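You operate a simulated robot arm through the tools that you are given. There is no shell and no other tool. Be economical: measure what you need, move in short steps, check, and stop when the job is done.

You are at the controls of a simulated two-armed robot. One attempt, no reset.

JOB
Pick up the blue tag with one hand, pass it to the other hand and put it on the bander bed.

Only the result counts: the job must be done as asked and must still hold three seconds after the hand-in. Knocking over, shifting, dropping, spilling or breaking anything else fails it.

ROBOT AND FRAMES
Two 6-joint arms with two-finger parallel grippers on one trunk, on a base that drives. Base frame: it is fixed to the floor where the robot stands at the start and does not move with it; the origin is under the middle of the robot, x ahead of it, y to its left, z up; the surface under the hand at the start is at about z = 760. Lengths are in mm, angles in rad, forces in N, time in s.
The left shoulder is at the start at [60, 187, 1072], the right one opposite. With the tool pointing down near the work surface each hand reaches from about 240 to 620 mm from the robot's upright axis, wherever it stands, measured 20 degrees to its own side. Places, roughly: bander bed (31x12 cm) [-3600, 300, 860]. Payload 1.57 kg a hand.
Tool frame (each hand has its own): the origin (TCP) lies between the finger pads and is the grasp point; the fingertips stand 30 mm ahead of it; z points along the fingers, y is the line along which they close. Largest opening 110 mm; finger width 24, thickness 12; the body of the gripper, 48 by 112 mm, starts 78 mm behind the TCP.
Orientation is that of the tool frame in the base frame, as a unit quaternion [w, x, y, z]. With the fingers straight down and closing along the base's y, the tool's x points along the base's -x, its y along +y and its z along -z.

CONTROLS
- The arms move only by the tool servo_tool. It takes "left_plan", "right_plan" or both (then of equal length, played together; a hand with none holds still); each is a list of rows, each a list of 3 entries, a list of its own where there are three numbers: the shift along the tool's x, y, z in cm, then the turn, a rotation vector about the tool's x, y, z in rad, then the finger opening in cm, from 0 to 11. In form: [[[dx, dy, dz], [rx, ry, rz], gripper], ...]. A call has 1 to 8 rows; each row is the pose to reach, as a shift and turn from the pose commanded when the call began, along the tool's axes at that moment. Each row takes 0.2 s and may step no farther than 50 mm and 0.15 rad from the row before; otherwise, or with a gripper value out of range, the whole call is refused. Where a pose cannot be reached the arm comes as near as it can. A force on the tool above 40 N (or 10 N above the force at the start of the call, whichever is more), or a blocked arm, ends the call early, and 0.2 s more pass. Each finger travels about 153 mm/s and halts on what it meets, pressing with about 25 N; the grip force reading is that of the motor and also rises with nothing between the fingers. The clock runs only during rows and for 0.2 s after the last one: add rows that repeat a pose to give the fingers time. It gives the time, the measured TCP pose, the force on the tool (base axes), the opening and the grip force at its end, in the units of the frame above (readings bear some noise), with the torque about the TCP (base axes, N m) and any sound that the robot's microphone picked up.
- Cameras (640 x 400 px; columns grow to the right, rows downward): "scene" is now at [9.9, 11.8, 1608.5]; the picture's right is [0.19, -0.98, 0.00], its down [-0.80, -0.15, -0.58] and it looks along [0.57, 0.11, -0.82] (base axes); focal length 267 px, centre (320, 200). "left" rides on the left gripper at [70, -16, -141] in its tool frame; the picture's right is [0.23, 0.97, 0.00], its down [-0.86, 0.20, -0.48] and it looks along [-0.47, 0.11, 0.88] (tool axes); focal length 222 px, centre (320, 200). "right" rides on the right gripper at [70, 16, -141] in its tool frame; the picture's right is [-0.23, 0.97, 0.00], its down [-0.86, -0.20, -0.48] and it looks along [-0.47, -0.11, 0.88] (tool axes); focal length 222 px, centre (320, 200). There is no depth. A picture from a camera that has moved, and an enlarged one, comes with that camera's place and axes in the base frame and with its lens.
- grab_frame(camera): a new picture of that camera. No time passes.
- raise_lower(by): slides the trunk up (or, below 0, down) by that many mm; the arms and the scene camera ride with it, the base frame stays. It gives what a move gives, with no picture.
- steer(legs): drives the robot by 1 to 6 legs, each [ahead, left, turn to the left] in mm, mm and rad, along the robot's own axes; the way and the turn of a leg run together, so that a leg with both is an arc; at most 1500 mm and 3.142 rad a leg. The arms and the cameras ride along, it lands a little off, and it stops where it bumps. It gives what a move gives.
- pan_tilt(pan, tilt): turns the head with the scene camera to pan (to the left, within 1.501 rad either way) and tilt (down, from -0.506 to 1.204), counted from straight ahead of the robot. It gives what a move gives.
- zoom(camera, box): a new picture of the part [left, top, right, bottom] of that camera's present view, enlarged. No time passes.
- sign_off(): hands the job in; it is judged then, once.

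Go step by step. Nothing tells you exact positions but the pictures and the camera data: compare them with the known pose of the tool, close in by small moves and look again before you grip or let go. The budget is 120 turns and 100 pictures, counting those below and the enlarged ones. Unless the task says otherwise, let go and move clear before handing in, and close with one line.

The tools are called as a command line: name --argument value ..., lists and objects as JSON in quotes. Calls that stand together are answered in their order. servo_tool: Moves the arms, as the interface text tells. Its arguments: {"type":"object","properties":{"left_plan":{"type":"array","items":{"type":"array"}},"right_plan":{"type":"array","items":{"type":"array"}}},"required":[]} The other tools are called the same way: raise_lower (by) slides the trunk up or down; steer (legs) drives the base; pan_tilt (pan, tilt) turns the head that bears the scene camera; grab_frame (camera) takes a picture; zoom (camera, box) takes an enlarged picture of a part of a camera's view; sign_off () hands the job in.

At the start:

```text
time: 0.0
left_tool_pos: [337.3, 338.8, 1032.4]
left_tcp_rot: [-0.001, 0.001, 1.0, 0.0]
left_contact_force: [-0.7, -1.0, 0.0]
left_moment: [-0.01, -0.02, 0.0]
left_opening: 109.9
left_grasp_force: 0.0
right_tool_pos: [343.0, -12.8, 1042.5]
right_tcp_rot: [0.0, 0.001, 1.0, 0.0]
right_contact_force: [-0.1, -0.1, -0.8]
right_moment: [-0.01, 0.02, -0.01]
right_opening: 109.7
right_grasp_force: 0.1
trunk travel left (down, up): [-700.0, 290.0]
robot x, y, heading: [-2.1, -0.6, 0.0]
head pan, tilt: [0.187, 0.955]
```

scene: 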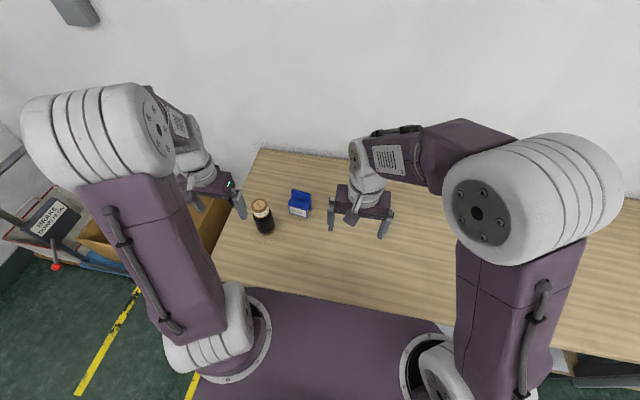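
right: 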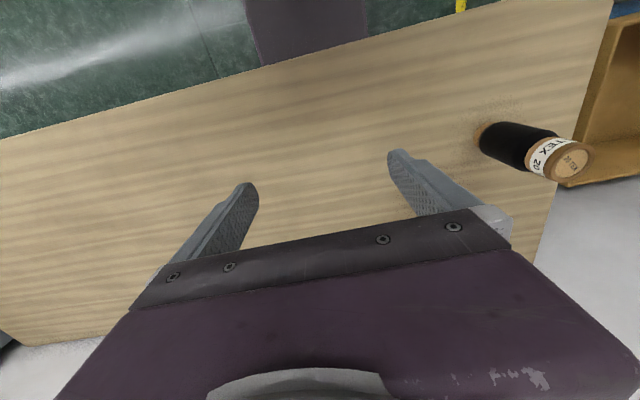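
left: 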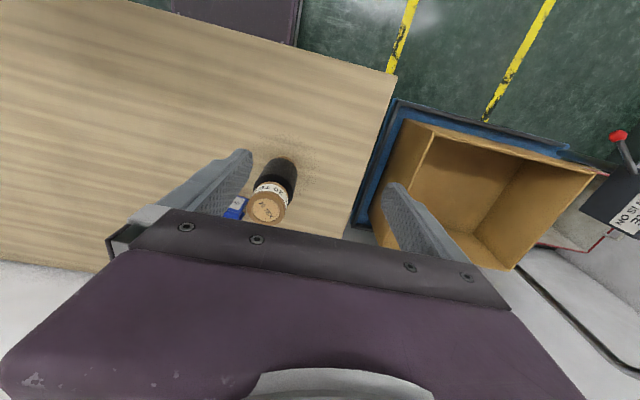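

I see a blue tag near about [555, 195, 770] on the bench, next to a black spool, with both hands above. I'll zoom in to see the tag's shape.

zoom --camera "scene" --box '[240, 160, 360, 235]'

pan_tilt --pan 1.5 --tilt 0.5

grab_frame --camera "scene"

```text
5.33 times, centred on (300, 198) of scene
camera zoom: at [9.9, 11.8, 1608.5], right [0.19, -0.98, 0.0], down [-0.8, -0.15, -0.58], along [0.57, 0.11, -0.82], focal length 1423 px, centre (427, 213)
```

zoom: 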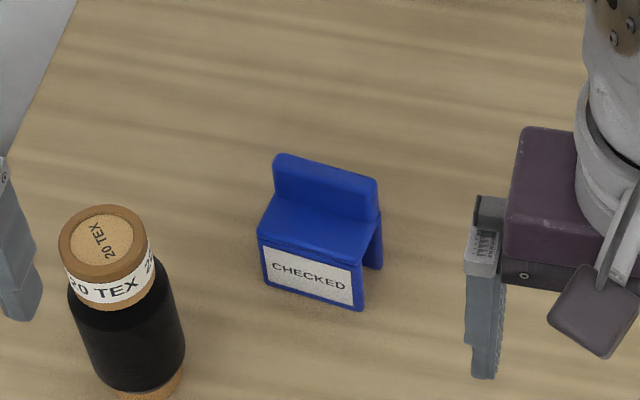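

```text
time: 1.5
left_tool_pos: [339.3, 339.1, 1032.8]
left_tcp_rot: [0.0, 0.0, 1.0, 0.0]
left_contact_force: [0.5, 0.0, 0.0]
left_moment: [0.02, -0.01, -0.01]
left_opening: 110.1
left_grasp_force: 0.0
right_tool_pos: [343.4, -12.1, 1042.8]
right_tcp_rot: [0.0, 0.0, 1.0, 0.0]
right_contact_force: [-0.5, 1.0, -0.2]
right_moment: [0.04, 0.02, -0.02]
right_opening: 110.1
right_grasp_force: 0.1
trunk travel left (down, up): [-700.0, 290.0]
robot x, y, heading: [3.6, -1.5, -0.002]
head pan, tilt: [1.499, 0.499]
```

```text
95 pictures are left
camera scene: at [-54.6, 89.0, 1646.3], right [1.0, -0.07, 0.0], down [-0.03, -0.48, -0.88], along [0.06, 0.88, -0.48], focal length 267 px, centre (320, 200)
```

scene: 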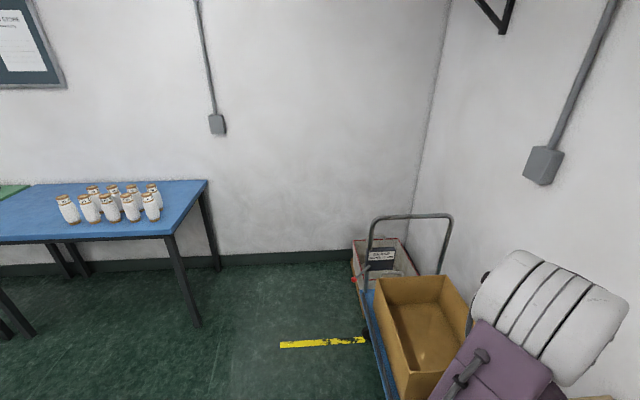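

The tag is an inverted-U clip with a thin tab on top. I'll move the left hand so its wrist camera sees it from closer.

servo_tool --left_plan '[[[-2.75, -2.75, 0], [0, 0, 0], 11], [[-5.5, -5.5, 0], [0, 0, 0], 11], [[-8.25, -8.25, 0], [0, 0, 0], 11], [[-11, -11, 0], [0, 0, 0], 11]]'

grab_frame --camera "left"

zoom --camera "left" --box '[240, 120, 400, 220]'

pan_tilt --pan 0.3 --tilt 0.95

zoom --camera "scene" --box '[260, 150, 420, 250]'

```text
time: 2.5
left_tool_pos: [449.7, 225.7, 1031.3]
left_tcp_rot: [0.001, 0.0, 1.0, 0.001]
left_contact_force: [-0.1, 0.0, 0.5]
left_moment: [-0.01, 0.01, 0.0]
left_opening: 110.1
left_grasp_force: 0.0
right_tool_pos: [343.7, -13.5, 1042.1]
right_tcp_rot: [-0.001, 0.0, 1.0, 0.001]
right_contact_force: [1.0, 0.7, 0.1]
right_moment: [0.0, 0.01, -0.03]
right_opening: 109.8
right_grasp_force: 0.0
trunk travel left (down, up): [-700.0, 290.0]
robot x, y, heading: [-0.1, 2.2, -0.001]
head pan, tilt: [1.499, 0.499]
```

```text
94 pictures are left
camera left: at [380.3, 210.1, 1173.0], right [-0.23, 0.97, 0.0], down [0.86, 0.2, 0.48], along [0.47, 0.11, -0.88], focal length 222 px, centre (320, 200)
```

left: 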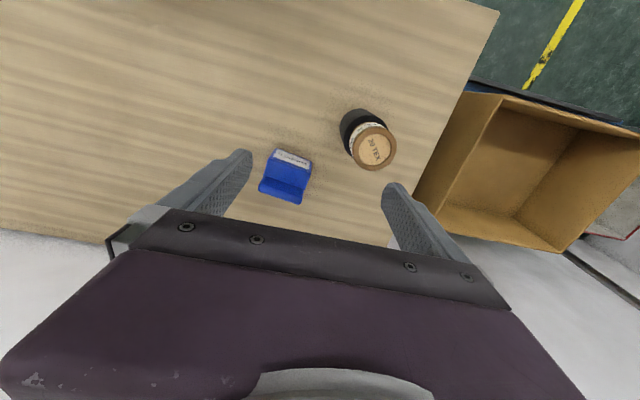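

```text
4.00 times, centred on (320, 170) of left
camera zoom: at [380.3, 210.1, 1173.0], right [-0.23, 0.97, 0.0], down [0.86, 0.2, 0.48], along [0.47, 0.11, -0.88], focal length 888 px, centre (320, 320)
```

zoom: 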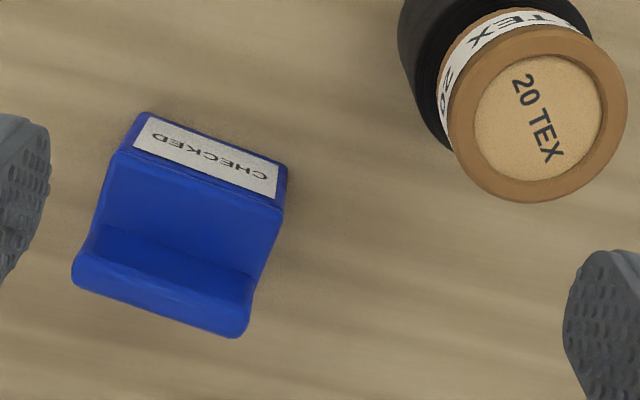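

```text
time: 3.9
left_tool_pos: [448.0, 227.2, 1031.4]
left_tcp_rot: [0.0, 0.001, 1.0, 0.0]
left_contact_force: [-0.4, 0.2, -0.9]
left_moment: [0.0, -0.02, 0.02]
left_opening: 110.1
left_grasp_force: 0.1
right_tool_pos: [343.2, -12.5, 1044.2]
right_tcp_rot: [0.0, 0.0, 1.0, 0.0]
right_contact_force: [-0.9, 0.0, -0.2]
right_moment: [0.01, 0.01, 0.0]
right_opening: 110.0
right_grasp_force: 0.1
trunk travel left (down, up): [-700.0, 290.0]
robot x, y, heading: [1.0, -2.3, 0.0]
head pan, tilt: [0.3, 0.949]
```

```text
4.00 times, centred on (340, 200) of scene
camera zoom: at [8.2, 19.9, 1608.8], right [0.3, -0.96, 0.0], down [-0.78, -0.24, -0.58], along [0.56, 0.17, -0.81], focal length 1067 px, centre (240, 200)
```

zoom: 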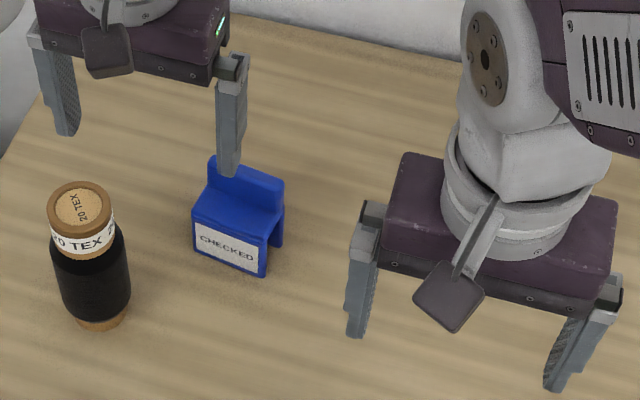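

The tag has an "h" profile: about 72 mm wide and 42 mm deep, with its seat near z≈815 and a roughly 40 mm high tab along the far edge, yawed about -0.12 rad. I'll turn the left hand about 1.7 rad so it closes across the tab, then look again.

servo_tool --left_plan '[[[0, 0, 0], [0, 0, 0.15], 11], [[0, 0, 0], [0, 0, 0.3], 11], [[0, 0, 0], [0, 0, 0.45], 11], [[0, 0, 0], [0, 0, 0.6], 11], [[0, 0, 0], [0, 0, 0.75], 11], [[0, 0, 0], [0, 0, 0.9], 11], [[0, 0, 0], [0, 0, 1.05], 11], [[0, 0, 0], [0, 0, 1.2], 11]]'

servo_tool --left_plan '[[[0, 0, 0], [0, 0, 0.13], 11], [[0, 0, 0], [0, 0, 0.26], 11], [[0, 0, 0], [0, 0, 0.39], 11], [[0, 0, 0], [0, 0, 0.5], 11]]'

grab_frame --camera "left"

```text
time: 5.7
left_tool_pos: [448.0, 229.6, 1033.3]
left_tcp_rot: [0.0, 0.565, 0.825, 0.0]
left_contact_force: [0.5, -0.4, -0.1]
left_moment: [-0.02, 0.03, 0.02]
left_opening: 109.7
left_grasp_force: 0.0
right_tool_pos: [343.6, -13.7, 1043.9]
right_tcp_rot: [0.0, -0.001, 1.0, 0.0]
right_contact_force: [-1.0, 0.7, -0.3]
right_moment: [0.01, 0.02, -0.02]
right_opening: 110.1
right_grasp_force: 0.1
trunk travel left (down, up): [-700.0, 290.0]
robot x, y, heading: [-0.5, -1.0, -0.004]
head pan, tilt: [0.3, 0.949]
```

```text
time: 6.7
left_tool_pos: [447.9, 228.3, 1032.8]
left_tcp_rot: [0.0, 0.752, 0.659, -0.001]
left_contact_force: [0.2, 0.1, 0.6]
left_moment: [0.02, 0.04, -0.03]
left_opening: 110.0
left_grasp_force: 0.1
right_tool_pos: [344.1, -13.6, 1043.7]
right_tcp_rot: [0.0, 0.0, 1.0, 0.0]
right_contact_force: [-0.1, 0.3, -1.3]
right_moment: [-0.03, 0.02, -0.01]
right_opening: 110.0
right_grasp_force: 0.0
trunk travel left (down, up): [-700.0, 290.0]
robot x, y, heading: [1.4, -0.2, 0.003]
head pan, tilt: [0.3, 0.949]
```

```text
91 pictures are left
camera left: at [441.9, 300.5, 1174.7], right [1.0, 0.1, 0.0], down [0.09, -0.87, 0.48], along [0.05, -0.48, -0.88], focal length 222 px, centre (320, 200)
```

left: 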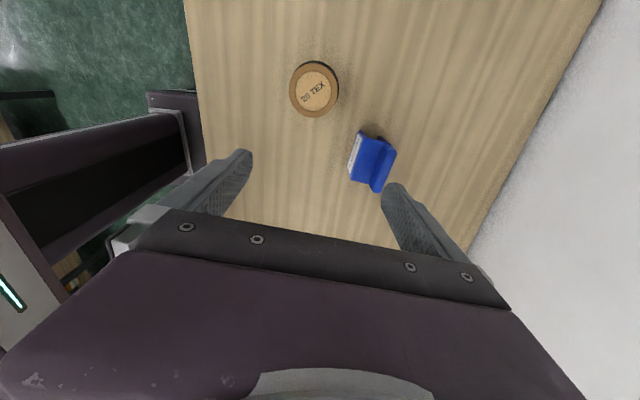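

The rotation worked. I'll move the hand over the left part of the tab, still above it, and look again.

servo_tool --left_plan '[[[-0.3, 3.3, 2.5], [0, 0, 0], 11], [[-0.6, 6.6, 5], [0, 0, 0], 11], [[-0.9, 9.9, 7.5], [0, 0, 0], 11], [[-0.9, 9.9, 8.3], [0, 0, 0], 11]]'

grab_frame --camera "left"

zoom --camera "left" --box '[240, 120, 400, 220]'

zoom --camera "scene" --box '[260, 130, 420, 230]'

```text
time: 7.7
left_tool_pos: [546.1, 206.7, 950.6]
left_tcp_rot: [-0.001, 0.751, 0.66, 0.0]
left_contact_force: [-0.4, 0.1, 0.3]
left_moment: [0.01, -0.04, 0.0]
left_opening: 110.1
left_grasp_force: 0.1
right_tool_pos: [343.3, -12.8, 1043.5]
right_tcp_rot: [0.0, -0.001, 1.0, 0.0]
right_contact_force: [0.2, -0.2, 0.5]
right_moment: [0.02, -0.01, -0.02]
right_opening: 109.8
right_grasp_force: 0.1
trunk travel left (down, up): [-700.0, 290.0]
robot x, y, heading: [-0.8, -0.1, -0.004]
head pan, tilt: [0.3, 0.949]
```

```text
90 pictures are left
camera left: at [539.4, 279.3, 1092.1], right [0.99, 0.1, 0.0], down [0.09, -0.87, 0.48], along [0.05, -0.48, -0.88], focal length 222 px, centre (320, 200)
```

left: 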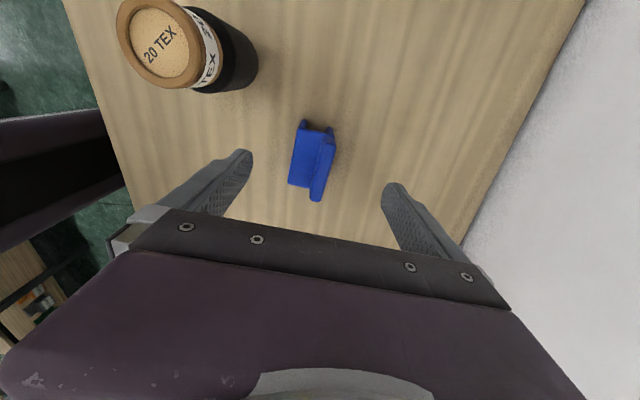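

```text
4.00 times, centred on (320, 170) of left
camera zoom: at [539.4, 279.3, 1092.1], right [0.99, 0.1, 0.0], down [0.09, -0.87, 0.48], along [0.05, -0.48, -0.88], focal length 888 px, centre (320, 320)
```

zoom: 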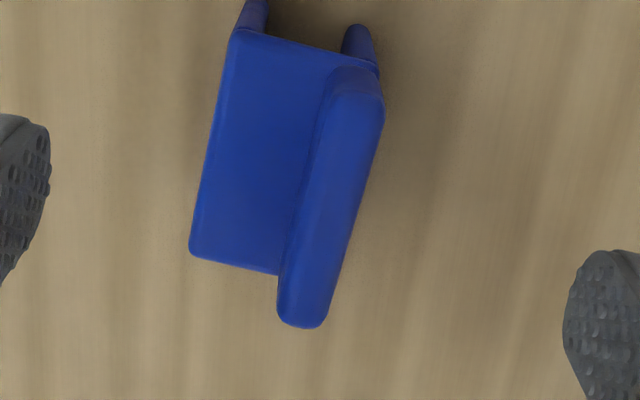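

```text
4.00 times, centred on (340, 180) of scene
camera zoom: at [7.8, 19.8, 1608.8], right [0.3, -0.96, 0.0], down [-0.78, -0.24, -0.58], along [0.56, 0.17, -0.81], focal length 1067 px, centre (240, 280)
```

zoom: 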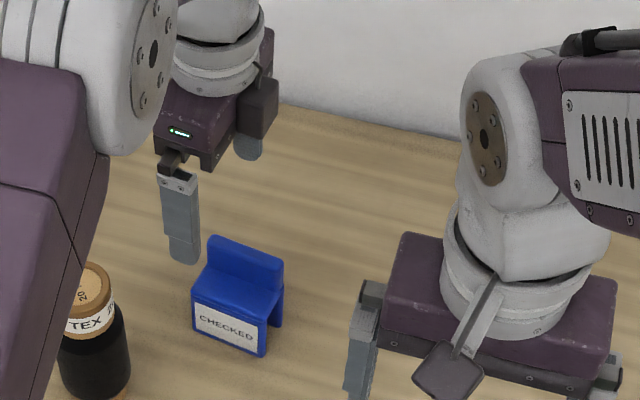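

The tab top runs from about [547, 150] to [554, 226]. I'll lower the hand so the fingertips straddle the tab at about z=825, then check.

servo_tool --left_plan '[[[0.2, 0.65, 0], [0, 0, -0.03], 11], [[0.2, 0.65, 3.5], [0, 0, -0.03], 11], [[0.2, 0.65, 6.5], [0, 0, -0.03], 11], [[0.2, 0.65, 9.2], [0, 0, -0.03], 11]]'

grab_frame --camera "left"

zoom --camera "scene" --box '[260, 130, 420, 230]'

```text
time: 8.7
left_tool_pos: [553.1, 208.1, 857.4]
left_tcp_rot: [-0.001, 0.741, 0.671, 0.001]
left_contact_force: [0.6, 0.1, 0.5]
left_moment: [0.0, -0.01, -0.03]
left_opening: 109.9
left_grasp_force: 0.1
right_tool_pos: [343.1, -12.5, 1042.5]
right_tcp_rot: [-0.001, 0.0, 1.0, 0.0]
right_contact_force: [0.3, 0.1, -0.2]
right_moment: [-0.03, 0.0, -0.01]
right_opening: 109.7
right_grasp_force: 0.0
trunk travel left (down, up): [-700.0, 290.0]
robot x, y, heading: [-0.3, 0.4, -0.001]
head pan, tilt: [0.3, 0.949]
```

```text
87 pictures are left
camera left: at [544.8, 280.6, 998.9], right [0.99, 0.13, 0.0], down [0.11, -0.87, 0.48], along [0.06, -0.47, -0.88], focal length 222 px, centre (320, 200)
```

left: 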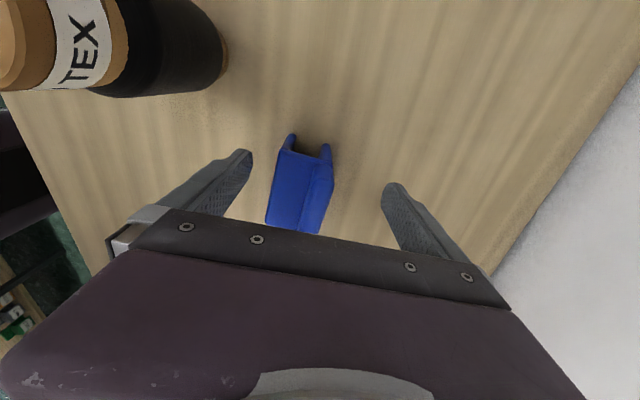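

```text
4.00 times, centred on (340, 180) of scene
camera zoom: at [9.0, 20.0, 1608.8], right [0.3, -0.96, 0.0], down [-0.78, -0.24, -0.58], along [0.56, 0.17, -0.81], focal length 1067 px, centre (240, 280)
```

zoom: 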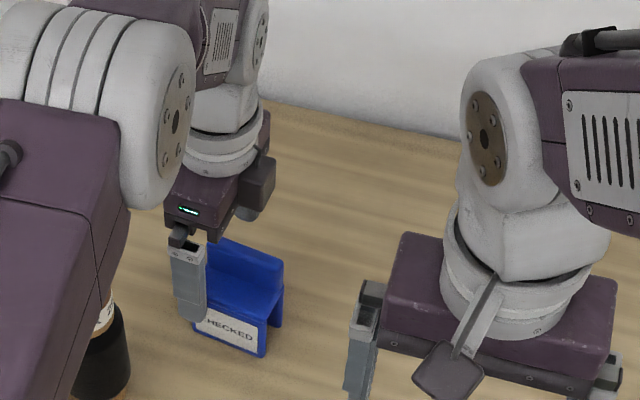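

zoom --camera "left" --box '[220, 120, 420, 245]'

```text
3.20 times, centred on (320, 182) of left
camera zoom: at [544.8, 280.6, 998.9], right [0.99, 0.13, 0.0], down [0.11, -0.87, 0.48], along [0.06, -0.47, -0.88], focal length 711 px, centre (320, 256)
```

zoom: 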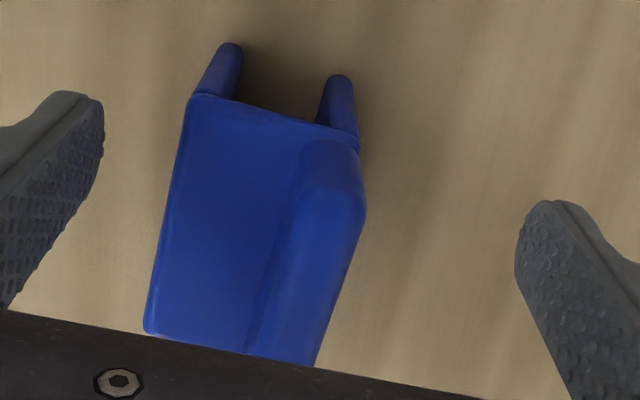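

The fingers straddle the tab with their tips roughly 12 mm above the seat. I'll close the grip.

servo_tool --left_plan '[[[0, 0, 0], [0, 0, 0], 4], [[0, 0, 0], [0, 0, 0], 0], [[0, 0, 0], [0, 0, 0], 0], [[0, 0, 0], [0, 0, 0], 0], [[0, 0, 0], [0, 0, 0], 0]]'

zoom --camera "scene" --box '[260, 130, 420, 230]'

```text
time: 9.9
left_tool_pos: [552.7, 209.6, 857.6]
left_tcp_rot: [0.0, 0.742, 0.671, -0.001]
left_contact_force: [-0.2, 0.4, -0.1]
left_moment: [0.04, 0.06, -0.01]
left_opening: 45.4
left_grasp_force: 25.3
right_tool_pos: [343.3, -13.4, 1042.6]
right_tcp_rot: [-0.001, 0.001, 1.0, 0.0]
right_contact_force: [-0.2, -0.4, 0.0]
right_moment: [0.03, 0.0, 0.05]
right_opening: 110.1
right_grasp_force: 0.0
trunk travel left (down, up): [-700.0, 290.0]
robot x, y, heading: [0.7, 4.2, -0.003]
head pan, tilt: [0.3, 0.949]
```

```text
4.00 times, centred on (340, 180) of scene
camera zoom: at [8.2, 19.7, 1608.8], right [0.3, -0.96, 0.0], down [-0.78, -0.24, -0.58], along [0.56, 0.17, -0.81], focal length 1067 px, centre (240, 280)
```

zoom: 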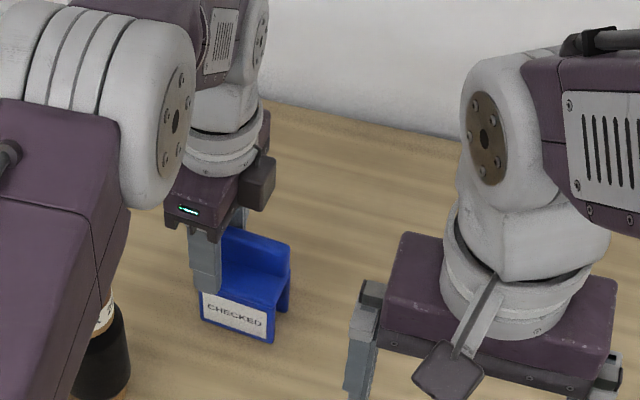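

The opening stopped at 45 mm, so the fingers have the tag's full depth at the seat level rather than the tab. That is a good grip if it is deeper, so I'll reopen slightly, lower 22 mm and close again.

servo_tool --left_plan '[[[0, 0, 0], [0, 0, 0], 8], [[0, 0, 0], [0, 0, 0], 8], [[0, 0, 1.1], [0, 0, 0], 8], [[0, 0, 2.2], [0, 0, 0], 8], [[0, 0, 2.2], [0, 0, 0], 0], [[0, 0, 2.2], [0, 0, 0], 0], [[0, 0, 2.2], [0, 0, 0], 0], [[0, 0, 2.2], [0, 0, 0], 0]]'

zoom --camera "scene" --box '[260, 130, 420, 230]'

zoom --camera "left" --box '[220, 120, 420, 245]'

```text
time: 11.7
left_tool_pos: [551.8, 209.2, 836.4]
left_tcp_rot: [0.0, 0.742, 0.671, 0.0]
left_contact_force: [-0.2, -0.1, 1.4]
left_moment: [-0.09, 0.04, 0.04]
left_opening: 45.7
left_grasp_force: 24.7
right_tool_pos: [344.2, -14.9, 1043.7]
right_tcp_rot: [0.0, -0.001, 1.0, 0.0]
right_contact_force: [-0.8, -0.2, -0.2]
right_moment: [0.01, 0.02, -0.01]
right_opening: 110.1
right_grasp_force: 0.0
trunk travel left (down, up): [-700.0, 290.0]
robot x, y, heading: [-0.9, -1.5, -0.002]
head pan, tilt: [0.3, 0.949]
```

```text
4.00 times, centred on (340, 180) of scene
camera zoom: at [8.2, 19.7, 1608.8], right [0.3, -0.96, 0.0], down [-0.78, -0.24, -0.58], along [0.56, 0.17, -0.81], focal length 1067 px, centre (240, 280)
```

zoom: 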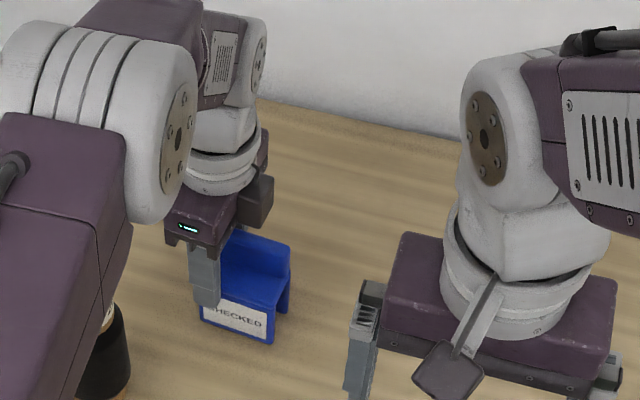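

```text
3.20 times, centred on (320, 182) of left
camera zoom: at [543.6, 281.2, 977.9], right [0.99, 0.13, 0.0], down [0.11, -0.87, 0.48], along [0.06, -0.47, -0.88], focal length 711 px, centre (320, 256)
```

zoom: 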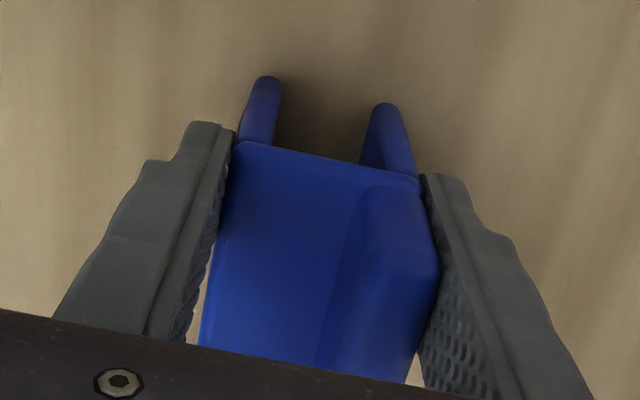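

The grip on the full depth is firm and square. I'll lift straight up.

servo_tool --left_plan '[[[0, 0, -2], [0, 0, 0], 0], [[0, 0, -6], [0, 0, 0], 0], [[0, 0, -10.5], [0, 0, 0], 0], [[0, 0, -15], [0, 0, 0], 0], [[0, 0, -19], [0, 0, 0], 0]]'

grab_frame --camera "scene"

grab_frame --camera "left"

```text
time: 12.9
left_tool_pos: [552.3, 209.0, 1027.0]
left_tcp_rot: [0.0, 0.741, 0.671, 0.0]
left_contact_force: [0.1, 0.5, -1.4]
left_moment: [0.03, 0.01, 0.02]
left_opening: 45.4
left_grasp_force: 25.0
right_tool_pos: [343.4, -13.9, 1042.7]
right_tcp_rot: [0.0, 0.0, 1.0, 0.0]
right_contact_force: [-0.5, -0.2, -0.2]
right_moment: [0.04, -0.03, 0.01]
right_opening: 109.9
right_grasp_force: 0.1
trunk travel left (down, up): [-700.0, 290.0]
robot x, y, heading: [4.5, 2.3, -0.003]
head pan, tilt: [0.3, 0.949]
```

```text
81 pictures are left
camera scene: at [7.6, 19.4, 1608.8], right [0.3, -0.96, 0.0], down [-0.78, -0.24, -0.58], along [0.56, 0.17, -0.81], focal length 267 px, centre (320, 200)
```

scene: 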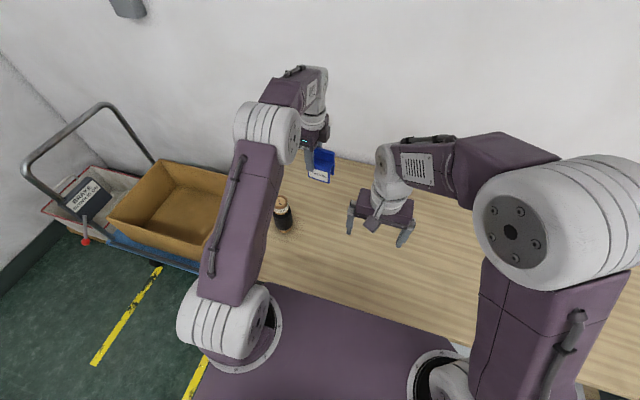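

```text
80 pictures are left
camera left: at [544.1, 281.5, 1168.3], right [0.99, 0.13, 0.0], down [0.11, -0.87, 0.48], along [0.06, -0.47, -0.88], focal length 222 px, centre (320, 200)
```

left: 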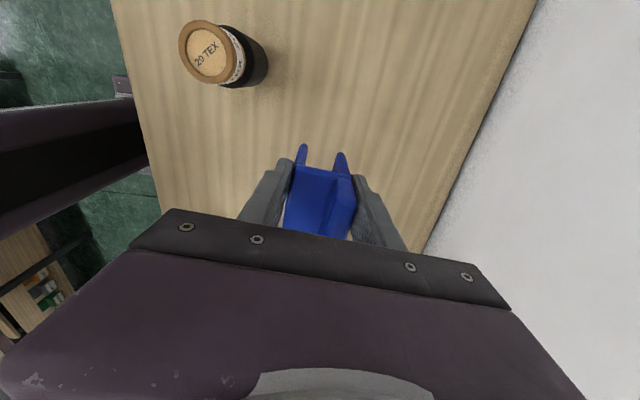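

The tag is held. I'll draw the left hand back, then reverse the robot away from the bench to look for the bander bed.

servo_tool --left_plan '[[[0, -4, -1], [0, 0, 0], 0], [[0, -8, -1], [0, 0, 0], 0], [[0, -12, -1], [0, 0, 0], 0], [[0, -15, -1], [0, 0, 0], 0]]'

pan_tilt --pan -1.5 --tilt 0.5

grab_frame --camera "scene"

```text
time: 13.9
left_tool_pos: [402.2, 220.7, 1036.8]
left_tcp_rot: [0.0, 0.742, 0.671, -0.001]
left_contact_force: [0.2, 0.4, 0.0]
left_moment: [0.01, -0.03, 0.0]
left_opening: 45.7
left_grasp_force: 25.1
right_tool_pos: [342.1, -13.2, 1043.7]
right_tcp_rot: [0.001, 0.0, 1.0, -0.001]
right_contact_force: [-0.3, -0.4, -0.5]
right_moment: [0.0, 0.0, 0.0]
right_opening: 110.0
right_grasp_force: 0.1
trunk travel left (down, up): [-700.0, 290.0]
robot x, y, heading: [-0.3, 1.6, 0.007]
head pan, tilt: [0.3, 0.949]
```

```text
time: 15.7
left_tool_pos: [404.3, 221.6, 1036.7]
left_tcp_rot: [0.0, 0.742, 0.671, 0.0]
left_contact_force: [0.4, 0.2, -0.7]
left_moment: [0.02, -0.03, 0.02]
left_opening: 45.8
left_grasp_force: 24.9
right_tool_pos: [343.6, -13.4, 1042.1]
right_tcp_rot: [-0.001, 0.0, 1.0, 0.0]
right_contact_force: [0.4, -0.5, 0.4]
right_moment: [-0.01, 0.0, -0.02]
right_opening: 110.1
right_grasp_force: 0.2
trunk travel left (down, up): [-700.0, 290.0]
robot x, y, heading: [-1.5, -1.4, -0.002]
head pan, tilt: [-1.499, 0.499]
```

```text
79 pictures are left
camera scene: at [-54.5, -92.5, 1646.3], right [-1.0, -0.07, 0.0], down [-0.03, 0.48, -0.88], along [0.06, -0.88, -0.48], focal length 267 px, centre (320, 200)
```

scene: 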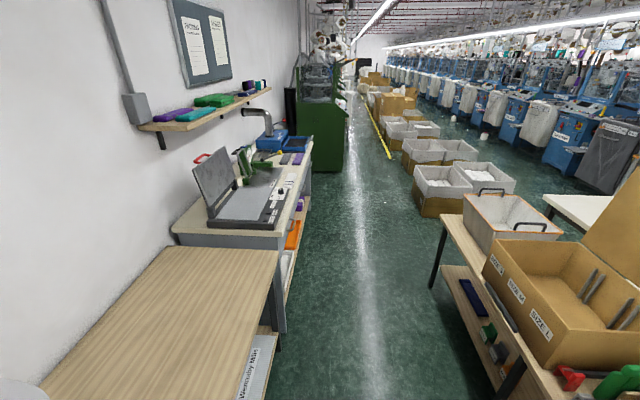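

The aisle is clear around me. I'll reverse 400 mm and turn left 90° in place to look back.

steer --legs '[[-400, 0, 0], [0, 0, 1.571]]'

pan_tilt --pan 1.2 --tilt 0.4

grab_frame --camera "scene"

```text
time: 22.0
left_tool_pos: [-618.0, 402.0, 1036.1]
left_tcp_rot: [0.0, 0.047, 0.999, 0.0]
left_contact_force: [-0.2, -1.1, 0.2]
left_moment: [-0.01, 0.02, -0.04]
left_opening: 45.7
left_grasp_force: 25.2
right_tool_pos: [-383.3, 343.2, 1043.6]
right_tcp_rot: [0.001, 0.709, -0.705, 0.0]
right_contact_force: [0.2, -0.5, -0.1]
right_moment: [0.0, 0.02, -0.01]
right_opening: 110.0
right_grasp_force: 0.0
trunk travel left (down, up): [-700.0, 290.0]
robot x, y, heading: [-394.2, -0.3, 1.583]
head pan, tilt: [-1.499, 0.499]
```

```text
time: 24.4
left_tool_pos: [-619.1, 403.8, 1036.1]
left_tcp_rot: [0.0, 0.047, 0.999, 0.0]
left_contact_force: [0.2, -0.3, -0.5]
left_moment: [0.02, -0.01, 0.03]
left_opening: 45.5
left_grasp_force: 25.1
right_tool_pos: [-383.7, 343.3, 1043.8]
right_tcp_rot: [0.001, 0.71, -0.705, 0.0]
right_contact_force: [0.5, 0.0, -0.4]
right_moment: [0.01, -0.01, -0.01]
right_opening: 110.0
right_grasp_force: 0.1
trunk travel left (down, up): [-700.0, 290.0]
robot x, y, heading: [-393.2, 0.6, 1.578]
head pan, tilt: [1.201, 0.4]
```

```text
78 pictures are left
camera scene: at [-482.2, -28.4, 1655.4], right [0.36, 0.93, 0.0], down [0.36, -0.14, -0.92], along [-0.86, 0.33, -0.39], focal length 267 px, centre (320, 200)
```

scene: 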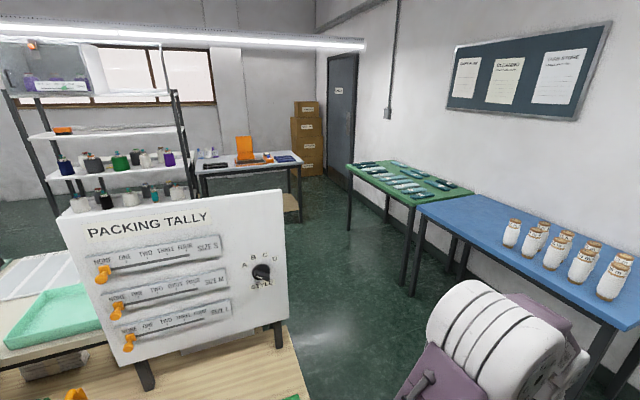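

The bander should be the far bench with the orange device, around pixel (250,160). I'll zoom there.

zoom --camera "scene" --box '[180, 110, 340, 230]'

pan_tilt --pan 1.5 --tilt 0.9

grab_frame --camera "scene"

```text
3.33 times, centred on (260, 170) of scene
camera zoom: at [-482.2, -28.4, 1655.4], right [0.36, 0.93, 0.0], down [0.36, -0.14, -0.92], along [-0.86, 0.33, -0.39], focal length 889 px, centre (520, 300)
```

zoom: 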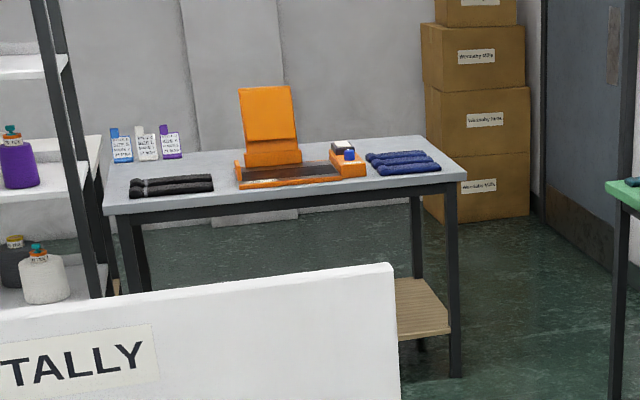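

```text
time: 25.3
left_tool_pos: [-618.5, 402.4, 1036.6]
left_tcp_rot: [0.0, 0.047, 0.999, 0.0]
left_contact_force: [0.5, -0.1, 0.3]
left_moment: [0.01, 0.05, -0.01]
left_opening: 45.7
left_grasp_force: 25.2
right_tool_pos: [-382.1, 343.9, 1044.1]
right_tcp_rot: [0.001, 0.709, -0.705, 0.0]
right_contact_force: [0.2, 0.1, -0.1]
right_moment: [-0.01, -0.01, -0.01]
right_opening: 109.9
right_grasp_force: 0.0
trunk travel left (down, up): [-700.0, 290.0]
robot x, y, heading: [-394.2, 2.5, 1.576]
head pan, tilt: [1.499, 0.901]
```

```text
76 pictures are left
camera scene: at [-471.0, -56.4, 1612.5], right [0.07, 1.0, 0.0], down [0.78, -0.05, -0.62], along [-0.62, 0.04, -0.78], focal length 267 px, centre (320, 200)
```

scene: 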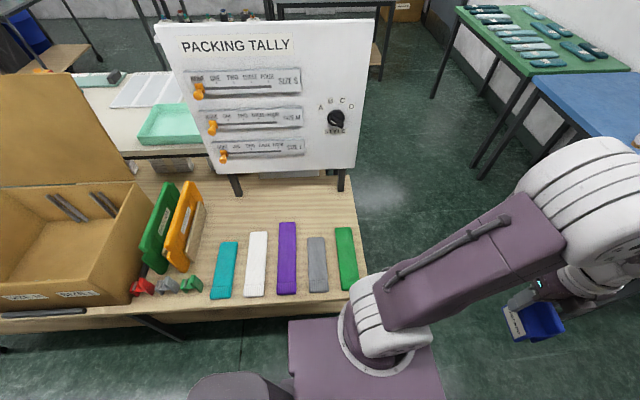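

The bander is the orange device with a dark bed on the far bench, facing me with its upright plate at the back. The aisle at y≈700 is clear, so I'll drive up it and stop short of the bander.

steer --legs '[[700, 0, 0], [0, 0, 1.565], [1450, 0, 0], [700, 0, 0]]'

pan_tilt --pan 0.3 --tilt 0.5

grab_frame --camera "scene"

```text
time: 43.3
left_tool_pos: [-2986.0, 586.6, 1035.6]
left_tcp_rot: [0.0, -0.655, 0.756, 0.0]
left_contact_force: [0.0, -0.6, -0.4]
left_moment: [0.0, 0.0, 0.03]
left_opening: 45.7
left_grasp_force: 24.9
right_tool_pos: [-2914.5, 818.8, 1044.7]
right_tcp_rot: [0.001, 1.0, -0.022, 0.0]
right_contact_force: [0.9, 0.2, -0.4]
right_moment: [0.0, 0.03, -0.01]
right_opening: 110.1
right_grasp_force: 0.1
trunk travel left (down, up): [-700.0, 290.0]
robot x, y, heading: [-2574.0, 790.1, 3.099]
head pan, tilt: [1.499, 0.901]
```

```text
time: 44.7
left_tool_pos: [-2985.4, 586.9, 1035.7]
left_tcp_rot: [0.0, -0.655, 0.756, 0.0]
left_contact_force: [0.4, 0.5, -0.3]
left_moment: [-0.01, -0.01, -0.02]
left_opening: 45.6
left_grasp_force: 25.0
right_tool_pos: [-2915.4, 817.5, 1043.9]
right_tcp_rot: [0.0, 1.0, -0.023, 0.0]
right_contact_force: [-0.4, 0.0, 0.3]
right_moment: [-0.01, 0.01, -0.02]
right_opening: 110.3
right_grasp_force: 0.0
trunk travel left (down, up): [-700.0, 290.0]
robot x, y, heading: [-2573.5, 788.0, 3.095]
head pan, tilt: [0.3, 0.499]
```

```text
75 pictures are left
camera scene: at [-2602.2, 762.5, 1646.3], right [-0.26, 0.97, 0.0], down [0.46, 0.12, -0.88], along [-0.85, -0.22, -0.48], focal length 267 px, centre (320, 200)
```

scene: 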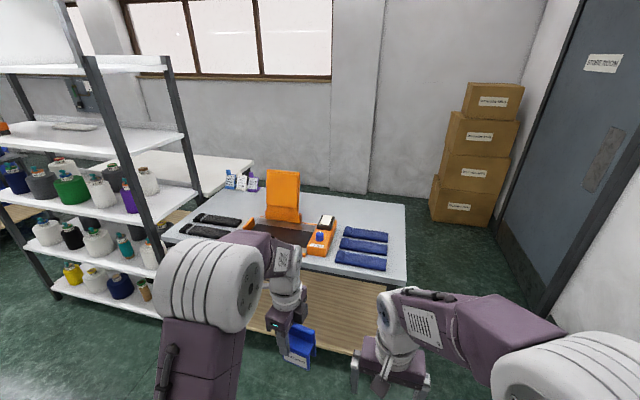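

zoom --camera "scene" --box '[180, 160, 420, 310]'

```text
2.67 times, centred on (300, 235) of scene
camera zoom: at [-2602.2, 762.5, 1646.3], right [-0.26, 0.97, 0.0], down [0.46, 0.12, -0.88], along [-0.85, -0.22, -0.48], focal length 712 px, centre (373, 107)
```

zoom: 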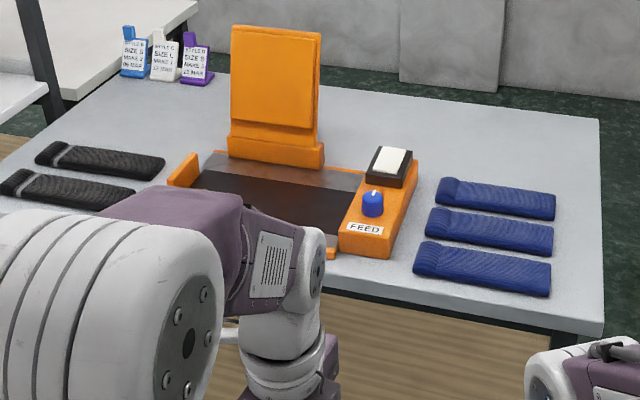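

The bander bed is clear, with a control block on its +y side. Before driving closer I'll prepare the handover here: bring the tag toward the middle, and move the right hand out while turning it to close in the same direction.

servo_tool --left_plan '[[[-1.25, 0, 0], [0, 0, 0], 0], [[-2.5, 0, 0], [0, 0, 0], 0], [[-3.75, 0, 0], [0, 0, 0], 0], [[-5, 0, 0], [0, 0, 0], 0], [[-6.25, 0, 0], [0, 0, 0], 0], [[-7.5, 0, 0], [0, 0, 0], 0], [[-8.75, 0, 0], [0, 0, 0], 0], [[-10, 0, 0], [0, 0, 0], 0]]' --right_plan '[[[0, -3, -1], [0, 0, -0.15], 11], [[0, -6, -2], [0, 0, -0.3], 11], [[0, -9, -3], [0, 0, -0.45], 11], [[0, -10, -4], [0, 0, -0.6], 11], [[0, -10, -5], [0, 0, -0.75], 11], [[0, -10, -5], [0, 0, -0.9], 11], [[0, -10, -5], [0, 0, -1.05], 11], [[0, -10, -5], [0, 0, -1.2], 11]]'

servo_tool --right_plan '[[[0, 0, 0], [0, 0, -0.135], 11], [[0, 0, 0], [0, 0, -0.27], 11]]'

servo_tool --right_plan '[[[0, 0, 0], [0, -0.15, 0], 11], [[0, 0, 0], [0, -0.3, 0], 11], [[0, 0, 0], [0, -0.45, 0], 11], [[0, 0, 0], [0, -0.6, 0], 11]]'

grab_frame --camera "right"

grab_frame --camera "scene"

```text
time: 46.5
left_tool_pos: [-2970.3, 687.1, 1035.9]
left_tcp_rot: [0.0, -0.655, 0.755, 0.0]
left_contact_force: [-0.1, -0.5, -0.2]
left_moment: [-0.02, 0.01, 0.01]
left_opening: 45.8
left_grasp_force: 24.7
right_tool_pos: [-2910.7, 919.0, 1093.8]
right_tcp_rot: [0.0, 0.837, 0.548, -0.001]
right_contact_force: [-0.8, 0.1, -0.2]
right_moment: [0.04, -0.03, 0.0]
right_opening: 109.9
right_grasp_force: 0.1
trunk travel left (down, up): [-700.0, 290.0]
robot x, y, heading: [-2573.0, 788.8, 3.097]
head pan, tilt: [0.3, 0.499]
```

```text
time: 47.1
left_tool_pos: [-2971.1, 685.9, 1037.0]
left_tcp_rot: [0.0, -0.655, 0.756, 0.0]
left_contact_force: [-0.1, -0.3, 0.0]
left_moment: [0.0, 0.0, -0.05]
left_opening: 45.5
left_grasp_force: 25.2
right_tool_pos: [-2911.0, 917.7, 1093.8]
right_tcp_rot: [0.0, 0.755, 0.655, 0.001]
right_contact_force: [-1.1, -0.6, -0.2]
right_moment: [0.0, -0.03, 0.03]
right_opening: 110.1
right_grasp_force: 0.1
trunk travel left (down, up): [-700.0, 290.0]
robot x, y, heading: [-2568.9, 792.5, 3.097]
head pan, tilt: [0.3, 0.499]
```

```text
time: 48.1
left_tool_pos: [-2971.0, 686.9, 1035.9]
left_tcp_rot: [-0.001, -0.655, 0.756, -0.001]
left_contact_force: [0.3, 0.5, -0.4]
left_moment: [-0.03, -0.04, -0.02]
left_opening: 45.6
left_grasp_force: 24.7
right_tool_pos: [-2910.4, 920.9, 1093.7]
right_tcp_rot: [0.194, 0.722, 0.625, -0.224]
right_contact_force: [-0.1, 0.6, -0.5]
right_moment: [0.01, 0.03, -0.03]
right_opening: 109.8
right_grasp_force: 0.1
trunk travel left (down, up): [-700.0, 290.0]
robot x, y, heading: [-2570.5, 792.4, 3.1]
head pan, tilt: [0.3, 0.499]
```

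```text
73 pictures are left
camera right: at [-2875.1, 1053.4, 1170.5], right [0.94, -0.33, 0.13], down [-0.26, -0.4, 0.88], along [-0.23, -0.86, -0.46], focal length 222 px, centre (320, 200)
```

right: 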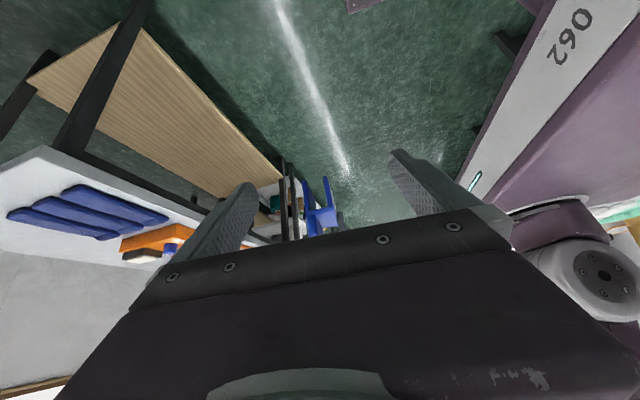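

```text
72 pictures are left
camera scene: at [-2602.7, 764.2, 1646.3], right [-0.25, 0.97, 0.0], down [0.46, 0.12, -0.88], along [-0.85, -0.22, -0.48], focal length 267 px, centre (320, 200)
```

scene: 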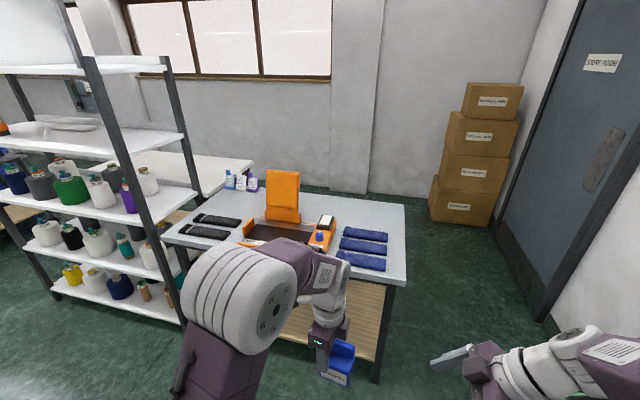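

zoom --camera "right" --box '[240, 150, 400, 250]'

pan_tilt --pan 0.1 --tilt 0.95

zoom --camera "scene" --box '[200, 100, 440, 250]'

```text
4.00 times, centred on (320, 200) of right
camera zoom: at [-2875.1, 1053.4, 1170.5], right [0.94, -0.33, 0.13], down [-0.26, -0.4, 0.88], along [-0.23, -0.86, -0.46], focal length 888 px, centre (320, 200)
```

zoom: 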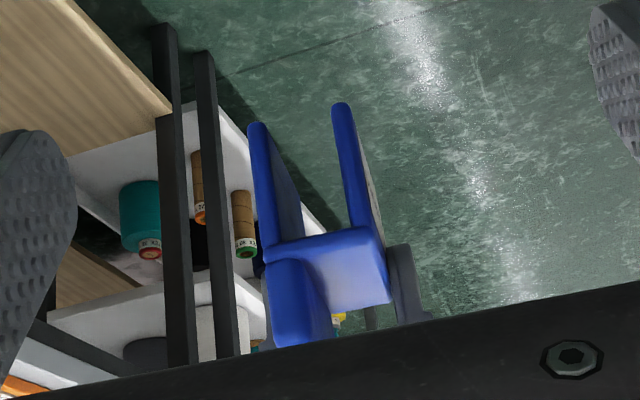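

```text
time: 49.0
left_tool_pos: [-2971.4, 684.8, 1036.8]
left_tcp_rot: [0.0, -0.655, 0.756, 0.0]
left_contact_force: [-0.8, 0.1, -1.5]
left_moment: [0.0, -0.03, 0.02]
left_opening: 45.4
left_grasp_force: 24.8
right_tool_pos: [-2910.5, 918.7, 1094.1]
right_tcp_rot: [0.193, 0.722, 0.626, -0.223]
right_contact_force: [1.0, -0.1, 0.8]
right_moment: [-0.01, 0.0, 0.03]
right_opening: 109.8
right_grasp_force: 0.1
trunk travel left (down, up): [-700.0, 290.0]
robot x, y, heading: [-2570.9, 790.2, 3.099]
head pan, tilt: [0.099, 0.949]
```

```text
2.67 times, centred on (320, 175) of scene
camera zoom: at [-2586.8, 781.5, 1608.9], right [-0.06, 1.0, 0.0], down [0.81, 0.05, -0.58], along [-0.58, -0.03, -0.81], focal length 712 px, centre (320, 267)
```

zoom: 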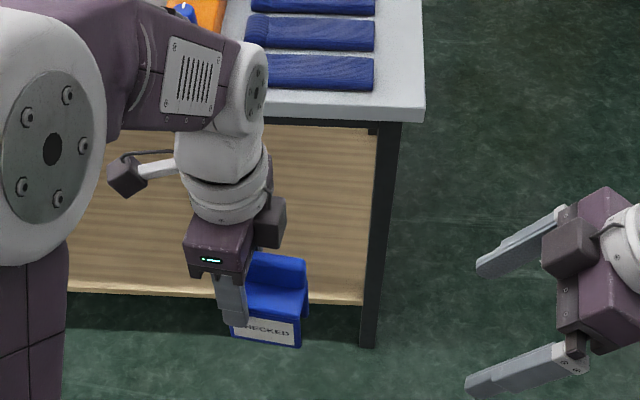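

The right wrist camera shows the tag end-on: seat about 11 mm below the left TCP and tab top about 24 mm above it. I'll bring the leaned right hand to a standoff 60 mm from the tab's free half.

servo_tool --right_plan '[[[-3.5, -1.1, 1.8], [0, 0, 0], 7], [[-7.1, -2.2, 3.6], [0, 0, 0], 7], [[-10.7, -3.3, 5.4], [0, 0, 0], 7], [[-14.2, -4.4, 7.2], [0, 0, 0], 7]]'

zoom --camera "right" --box '[200, 130, 440, 280]'

zoom --camera "scene" --box '[240, 150, 400, 250]'

```text
time: 50.0
left_tool_pos: [-2971.9, 684.1, 1036.4]
left_tcp_rot: [0.002, -0.655, 0.756, 0.0]
left_contact_force: [-0.4, 0.0, -1.4]
left_moment: [-0.02, 0.0, -0.02]
left_opening: 45.6
left_grasp_force: 25.6
right_tool_pos: [-2975.7, 765.1, 1114.6]
right_tcp_rot: [0.193, 0.723, 0.625, -0.223]
right_contact_force: [-0.5, 0.2, -0.4]
right_moment: [0.04, 0.0, 0.0]
right_opening: 70.1
right_grasp_force: 0.0
trunk travel left (down, up): [-700.0, 290.0]
robot x, y, heading: [-2572.1, 790.3, 3.095]
head pan, tilt: [0.099, 0.949]
```

```text
2.67 times, centred on (320, 205) of right
camera zoom: at [-2940.2, 899.1, 1190.9], right [0.94, -0.33, 0.13], down [-0.26, -0.4, 0.88], along [-0.23, -0.86, -0.46], focal length 592 px, centre (320, 187)
```

zoom: 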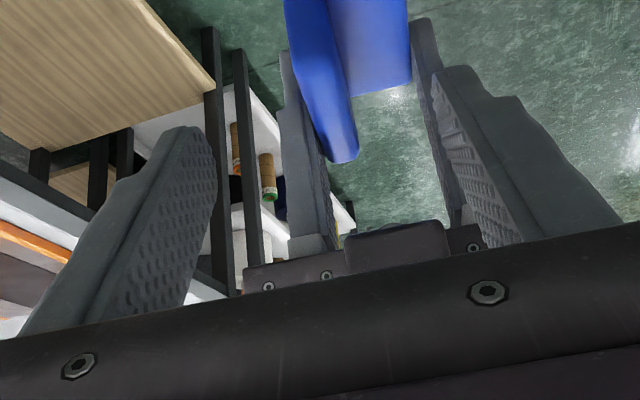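

```text
4.00 times, centred on (320, 200) of scene
camera zoom: at [-2587.8, 780.0, 1608.8], right [-0.06, 1.0, 0.0], down [0.81, 0.05, -0.58], along [-0.58, -0.03, -0.81], focal length 1067 px, centre (320, 200)
```

zoom: 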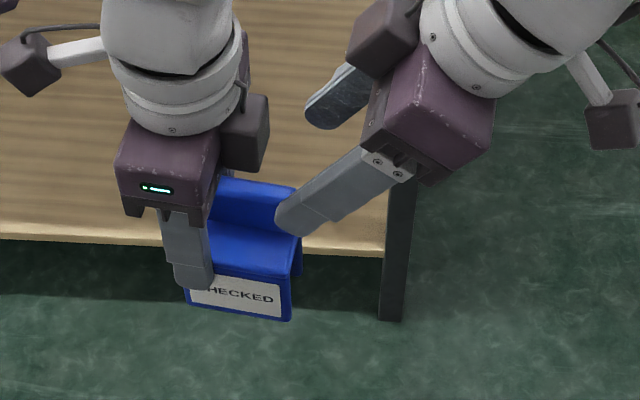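

Both grippers carry a box on their facing sides that would collide at this lean. I'll increase the right hand's lean to 1.0 rad and stand off again.

servo_tool --right_plan '[[[1.05, -0.05, 0.5], [0, -0.134, 0], 7], [[2.1, -0.1, 1.05], [0, -0.267, 0], 7], [[3.15, -0.17, 1.6], [0, -0.4, 0], 7]]'

zoom --camera "right" --box '[200, 110, 440, 260]'

zoom --camera "scene" --box '[240, 150, 400, 250]'

```text
time: 50.8
left_tool_pos: [-2972.6, 685.8, 1035.9]
left_tcp_rot: [0.0, -0.655, 0.756, -0.001]
left_contact_force: [-0.5, 0.3, -0.4]
left_moment: [-0.03, 0.01, 0.03]
left_opening: 45.6
left_grasp_force: 25.2
right_tool_pos: [-2977.7, 785.7, 1083.9]
right_tcp_rot: [0.314, 0.664, 0.574, -0.362]
right_contact_force: [1.3, 0.6, -0.3]
right_moment: [-0.03, 0.01, 0.03]
right_opening: 69.8
right_grasp_force: 0.0
trunk travel left (down, up): [-700.0, 290.0]
robot x, y, heading: [-2577.1, 786.5, 3.097]
head pan, tilt: [0.099, 0.949]
```

```text
2.67 times, centred on (320, 185) of right
camera zoom: at [-2938.6, 938.4, 1100.5], right [0.95, -0.26, 0.19], down [-0.21, -0.03, 0.98], along [-0.25, -0.96, -0.08], focal length 592 px, centre (320, 240)
```

zoom: 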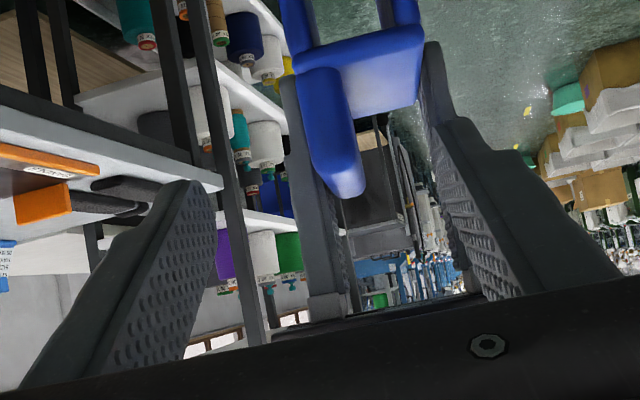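

```text
4.00 times, centred on (320, 200) of scene
camera zoom: at [-2587.7, 782.9, 1608.8], right [-0.06, 1.0, 0.0], down [0.81, 0.05, -0.58], along [-0.58, -0.03, -0.81], focal length 1067 px, centre (320, 200)
```

zoom: 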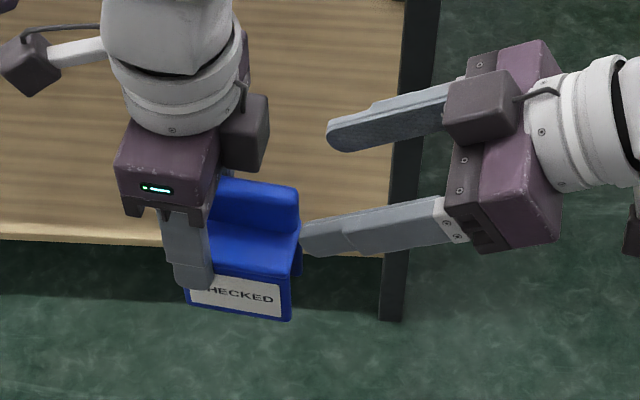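

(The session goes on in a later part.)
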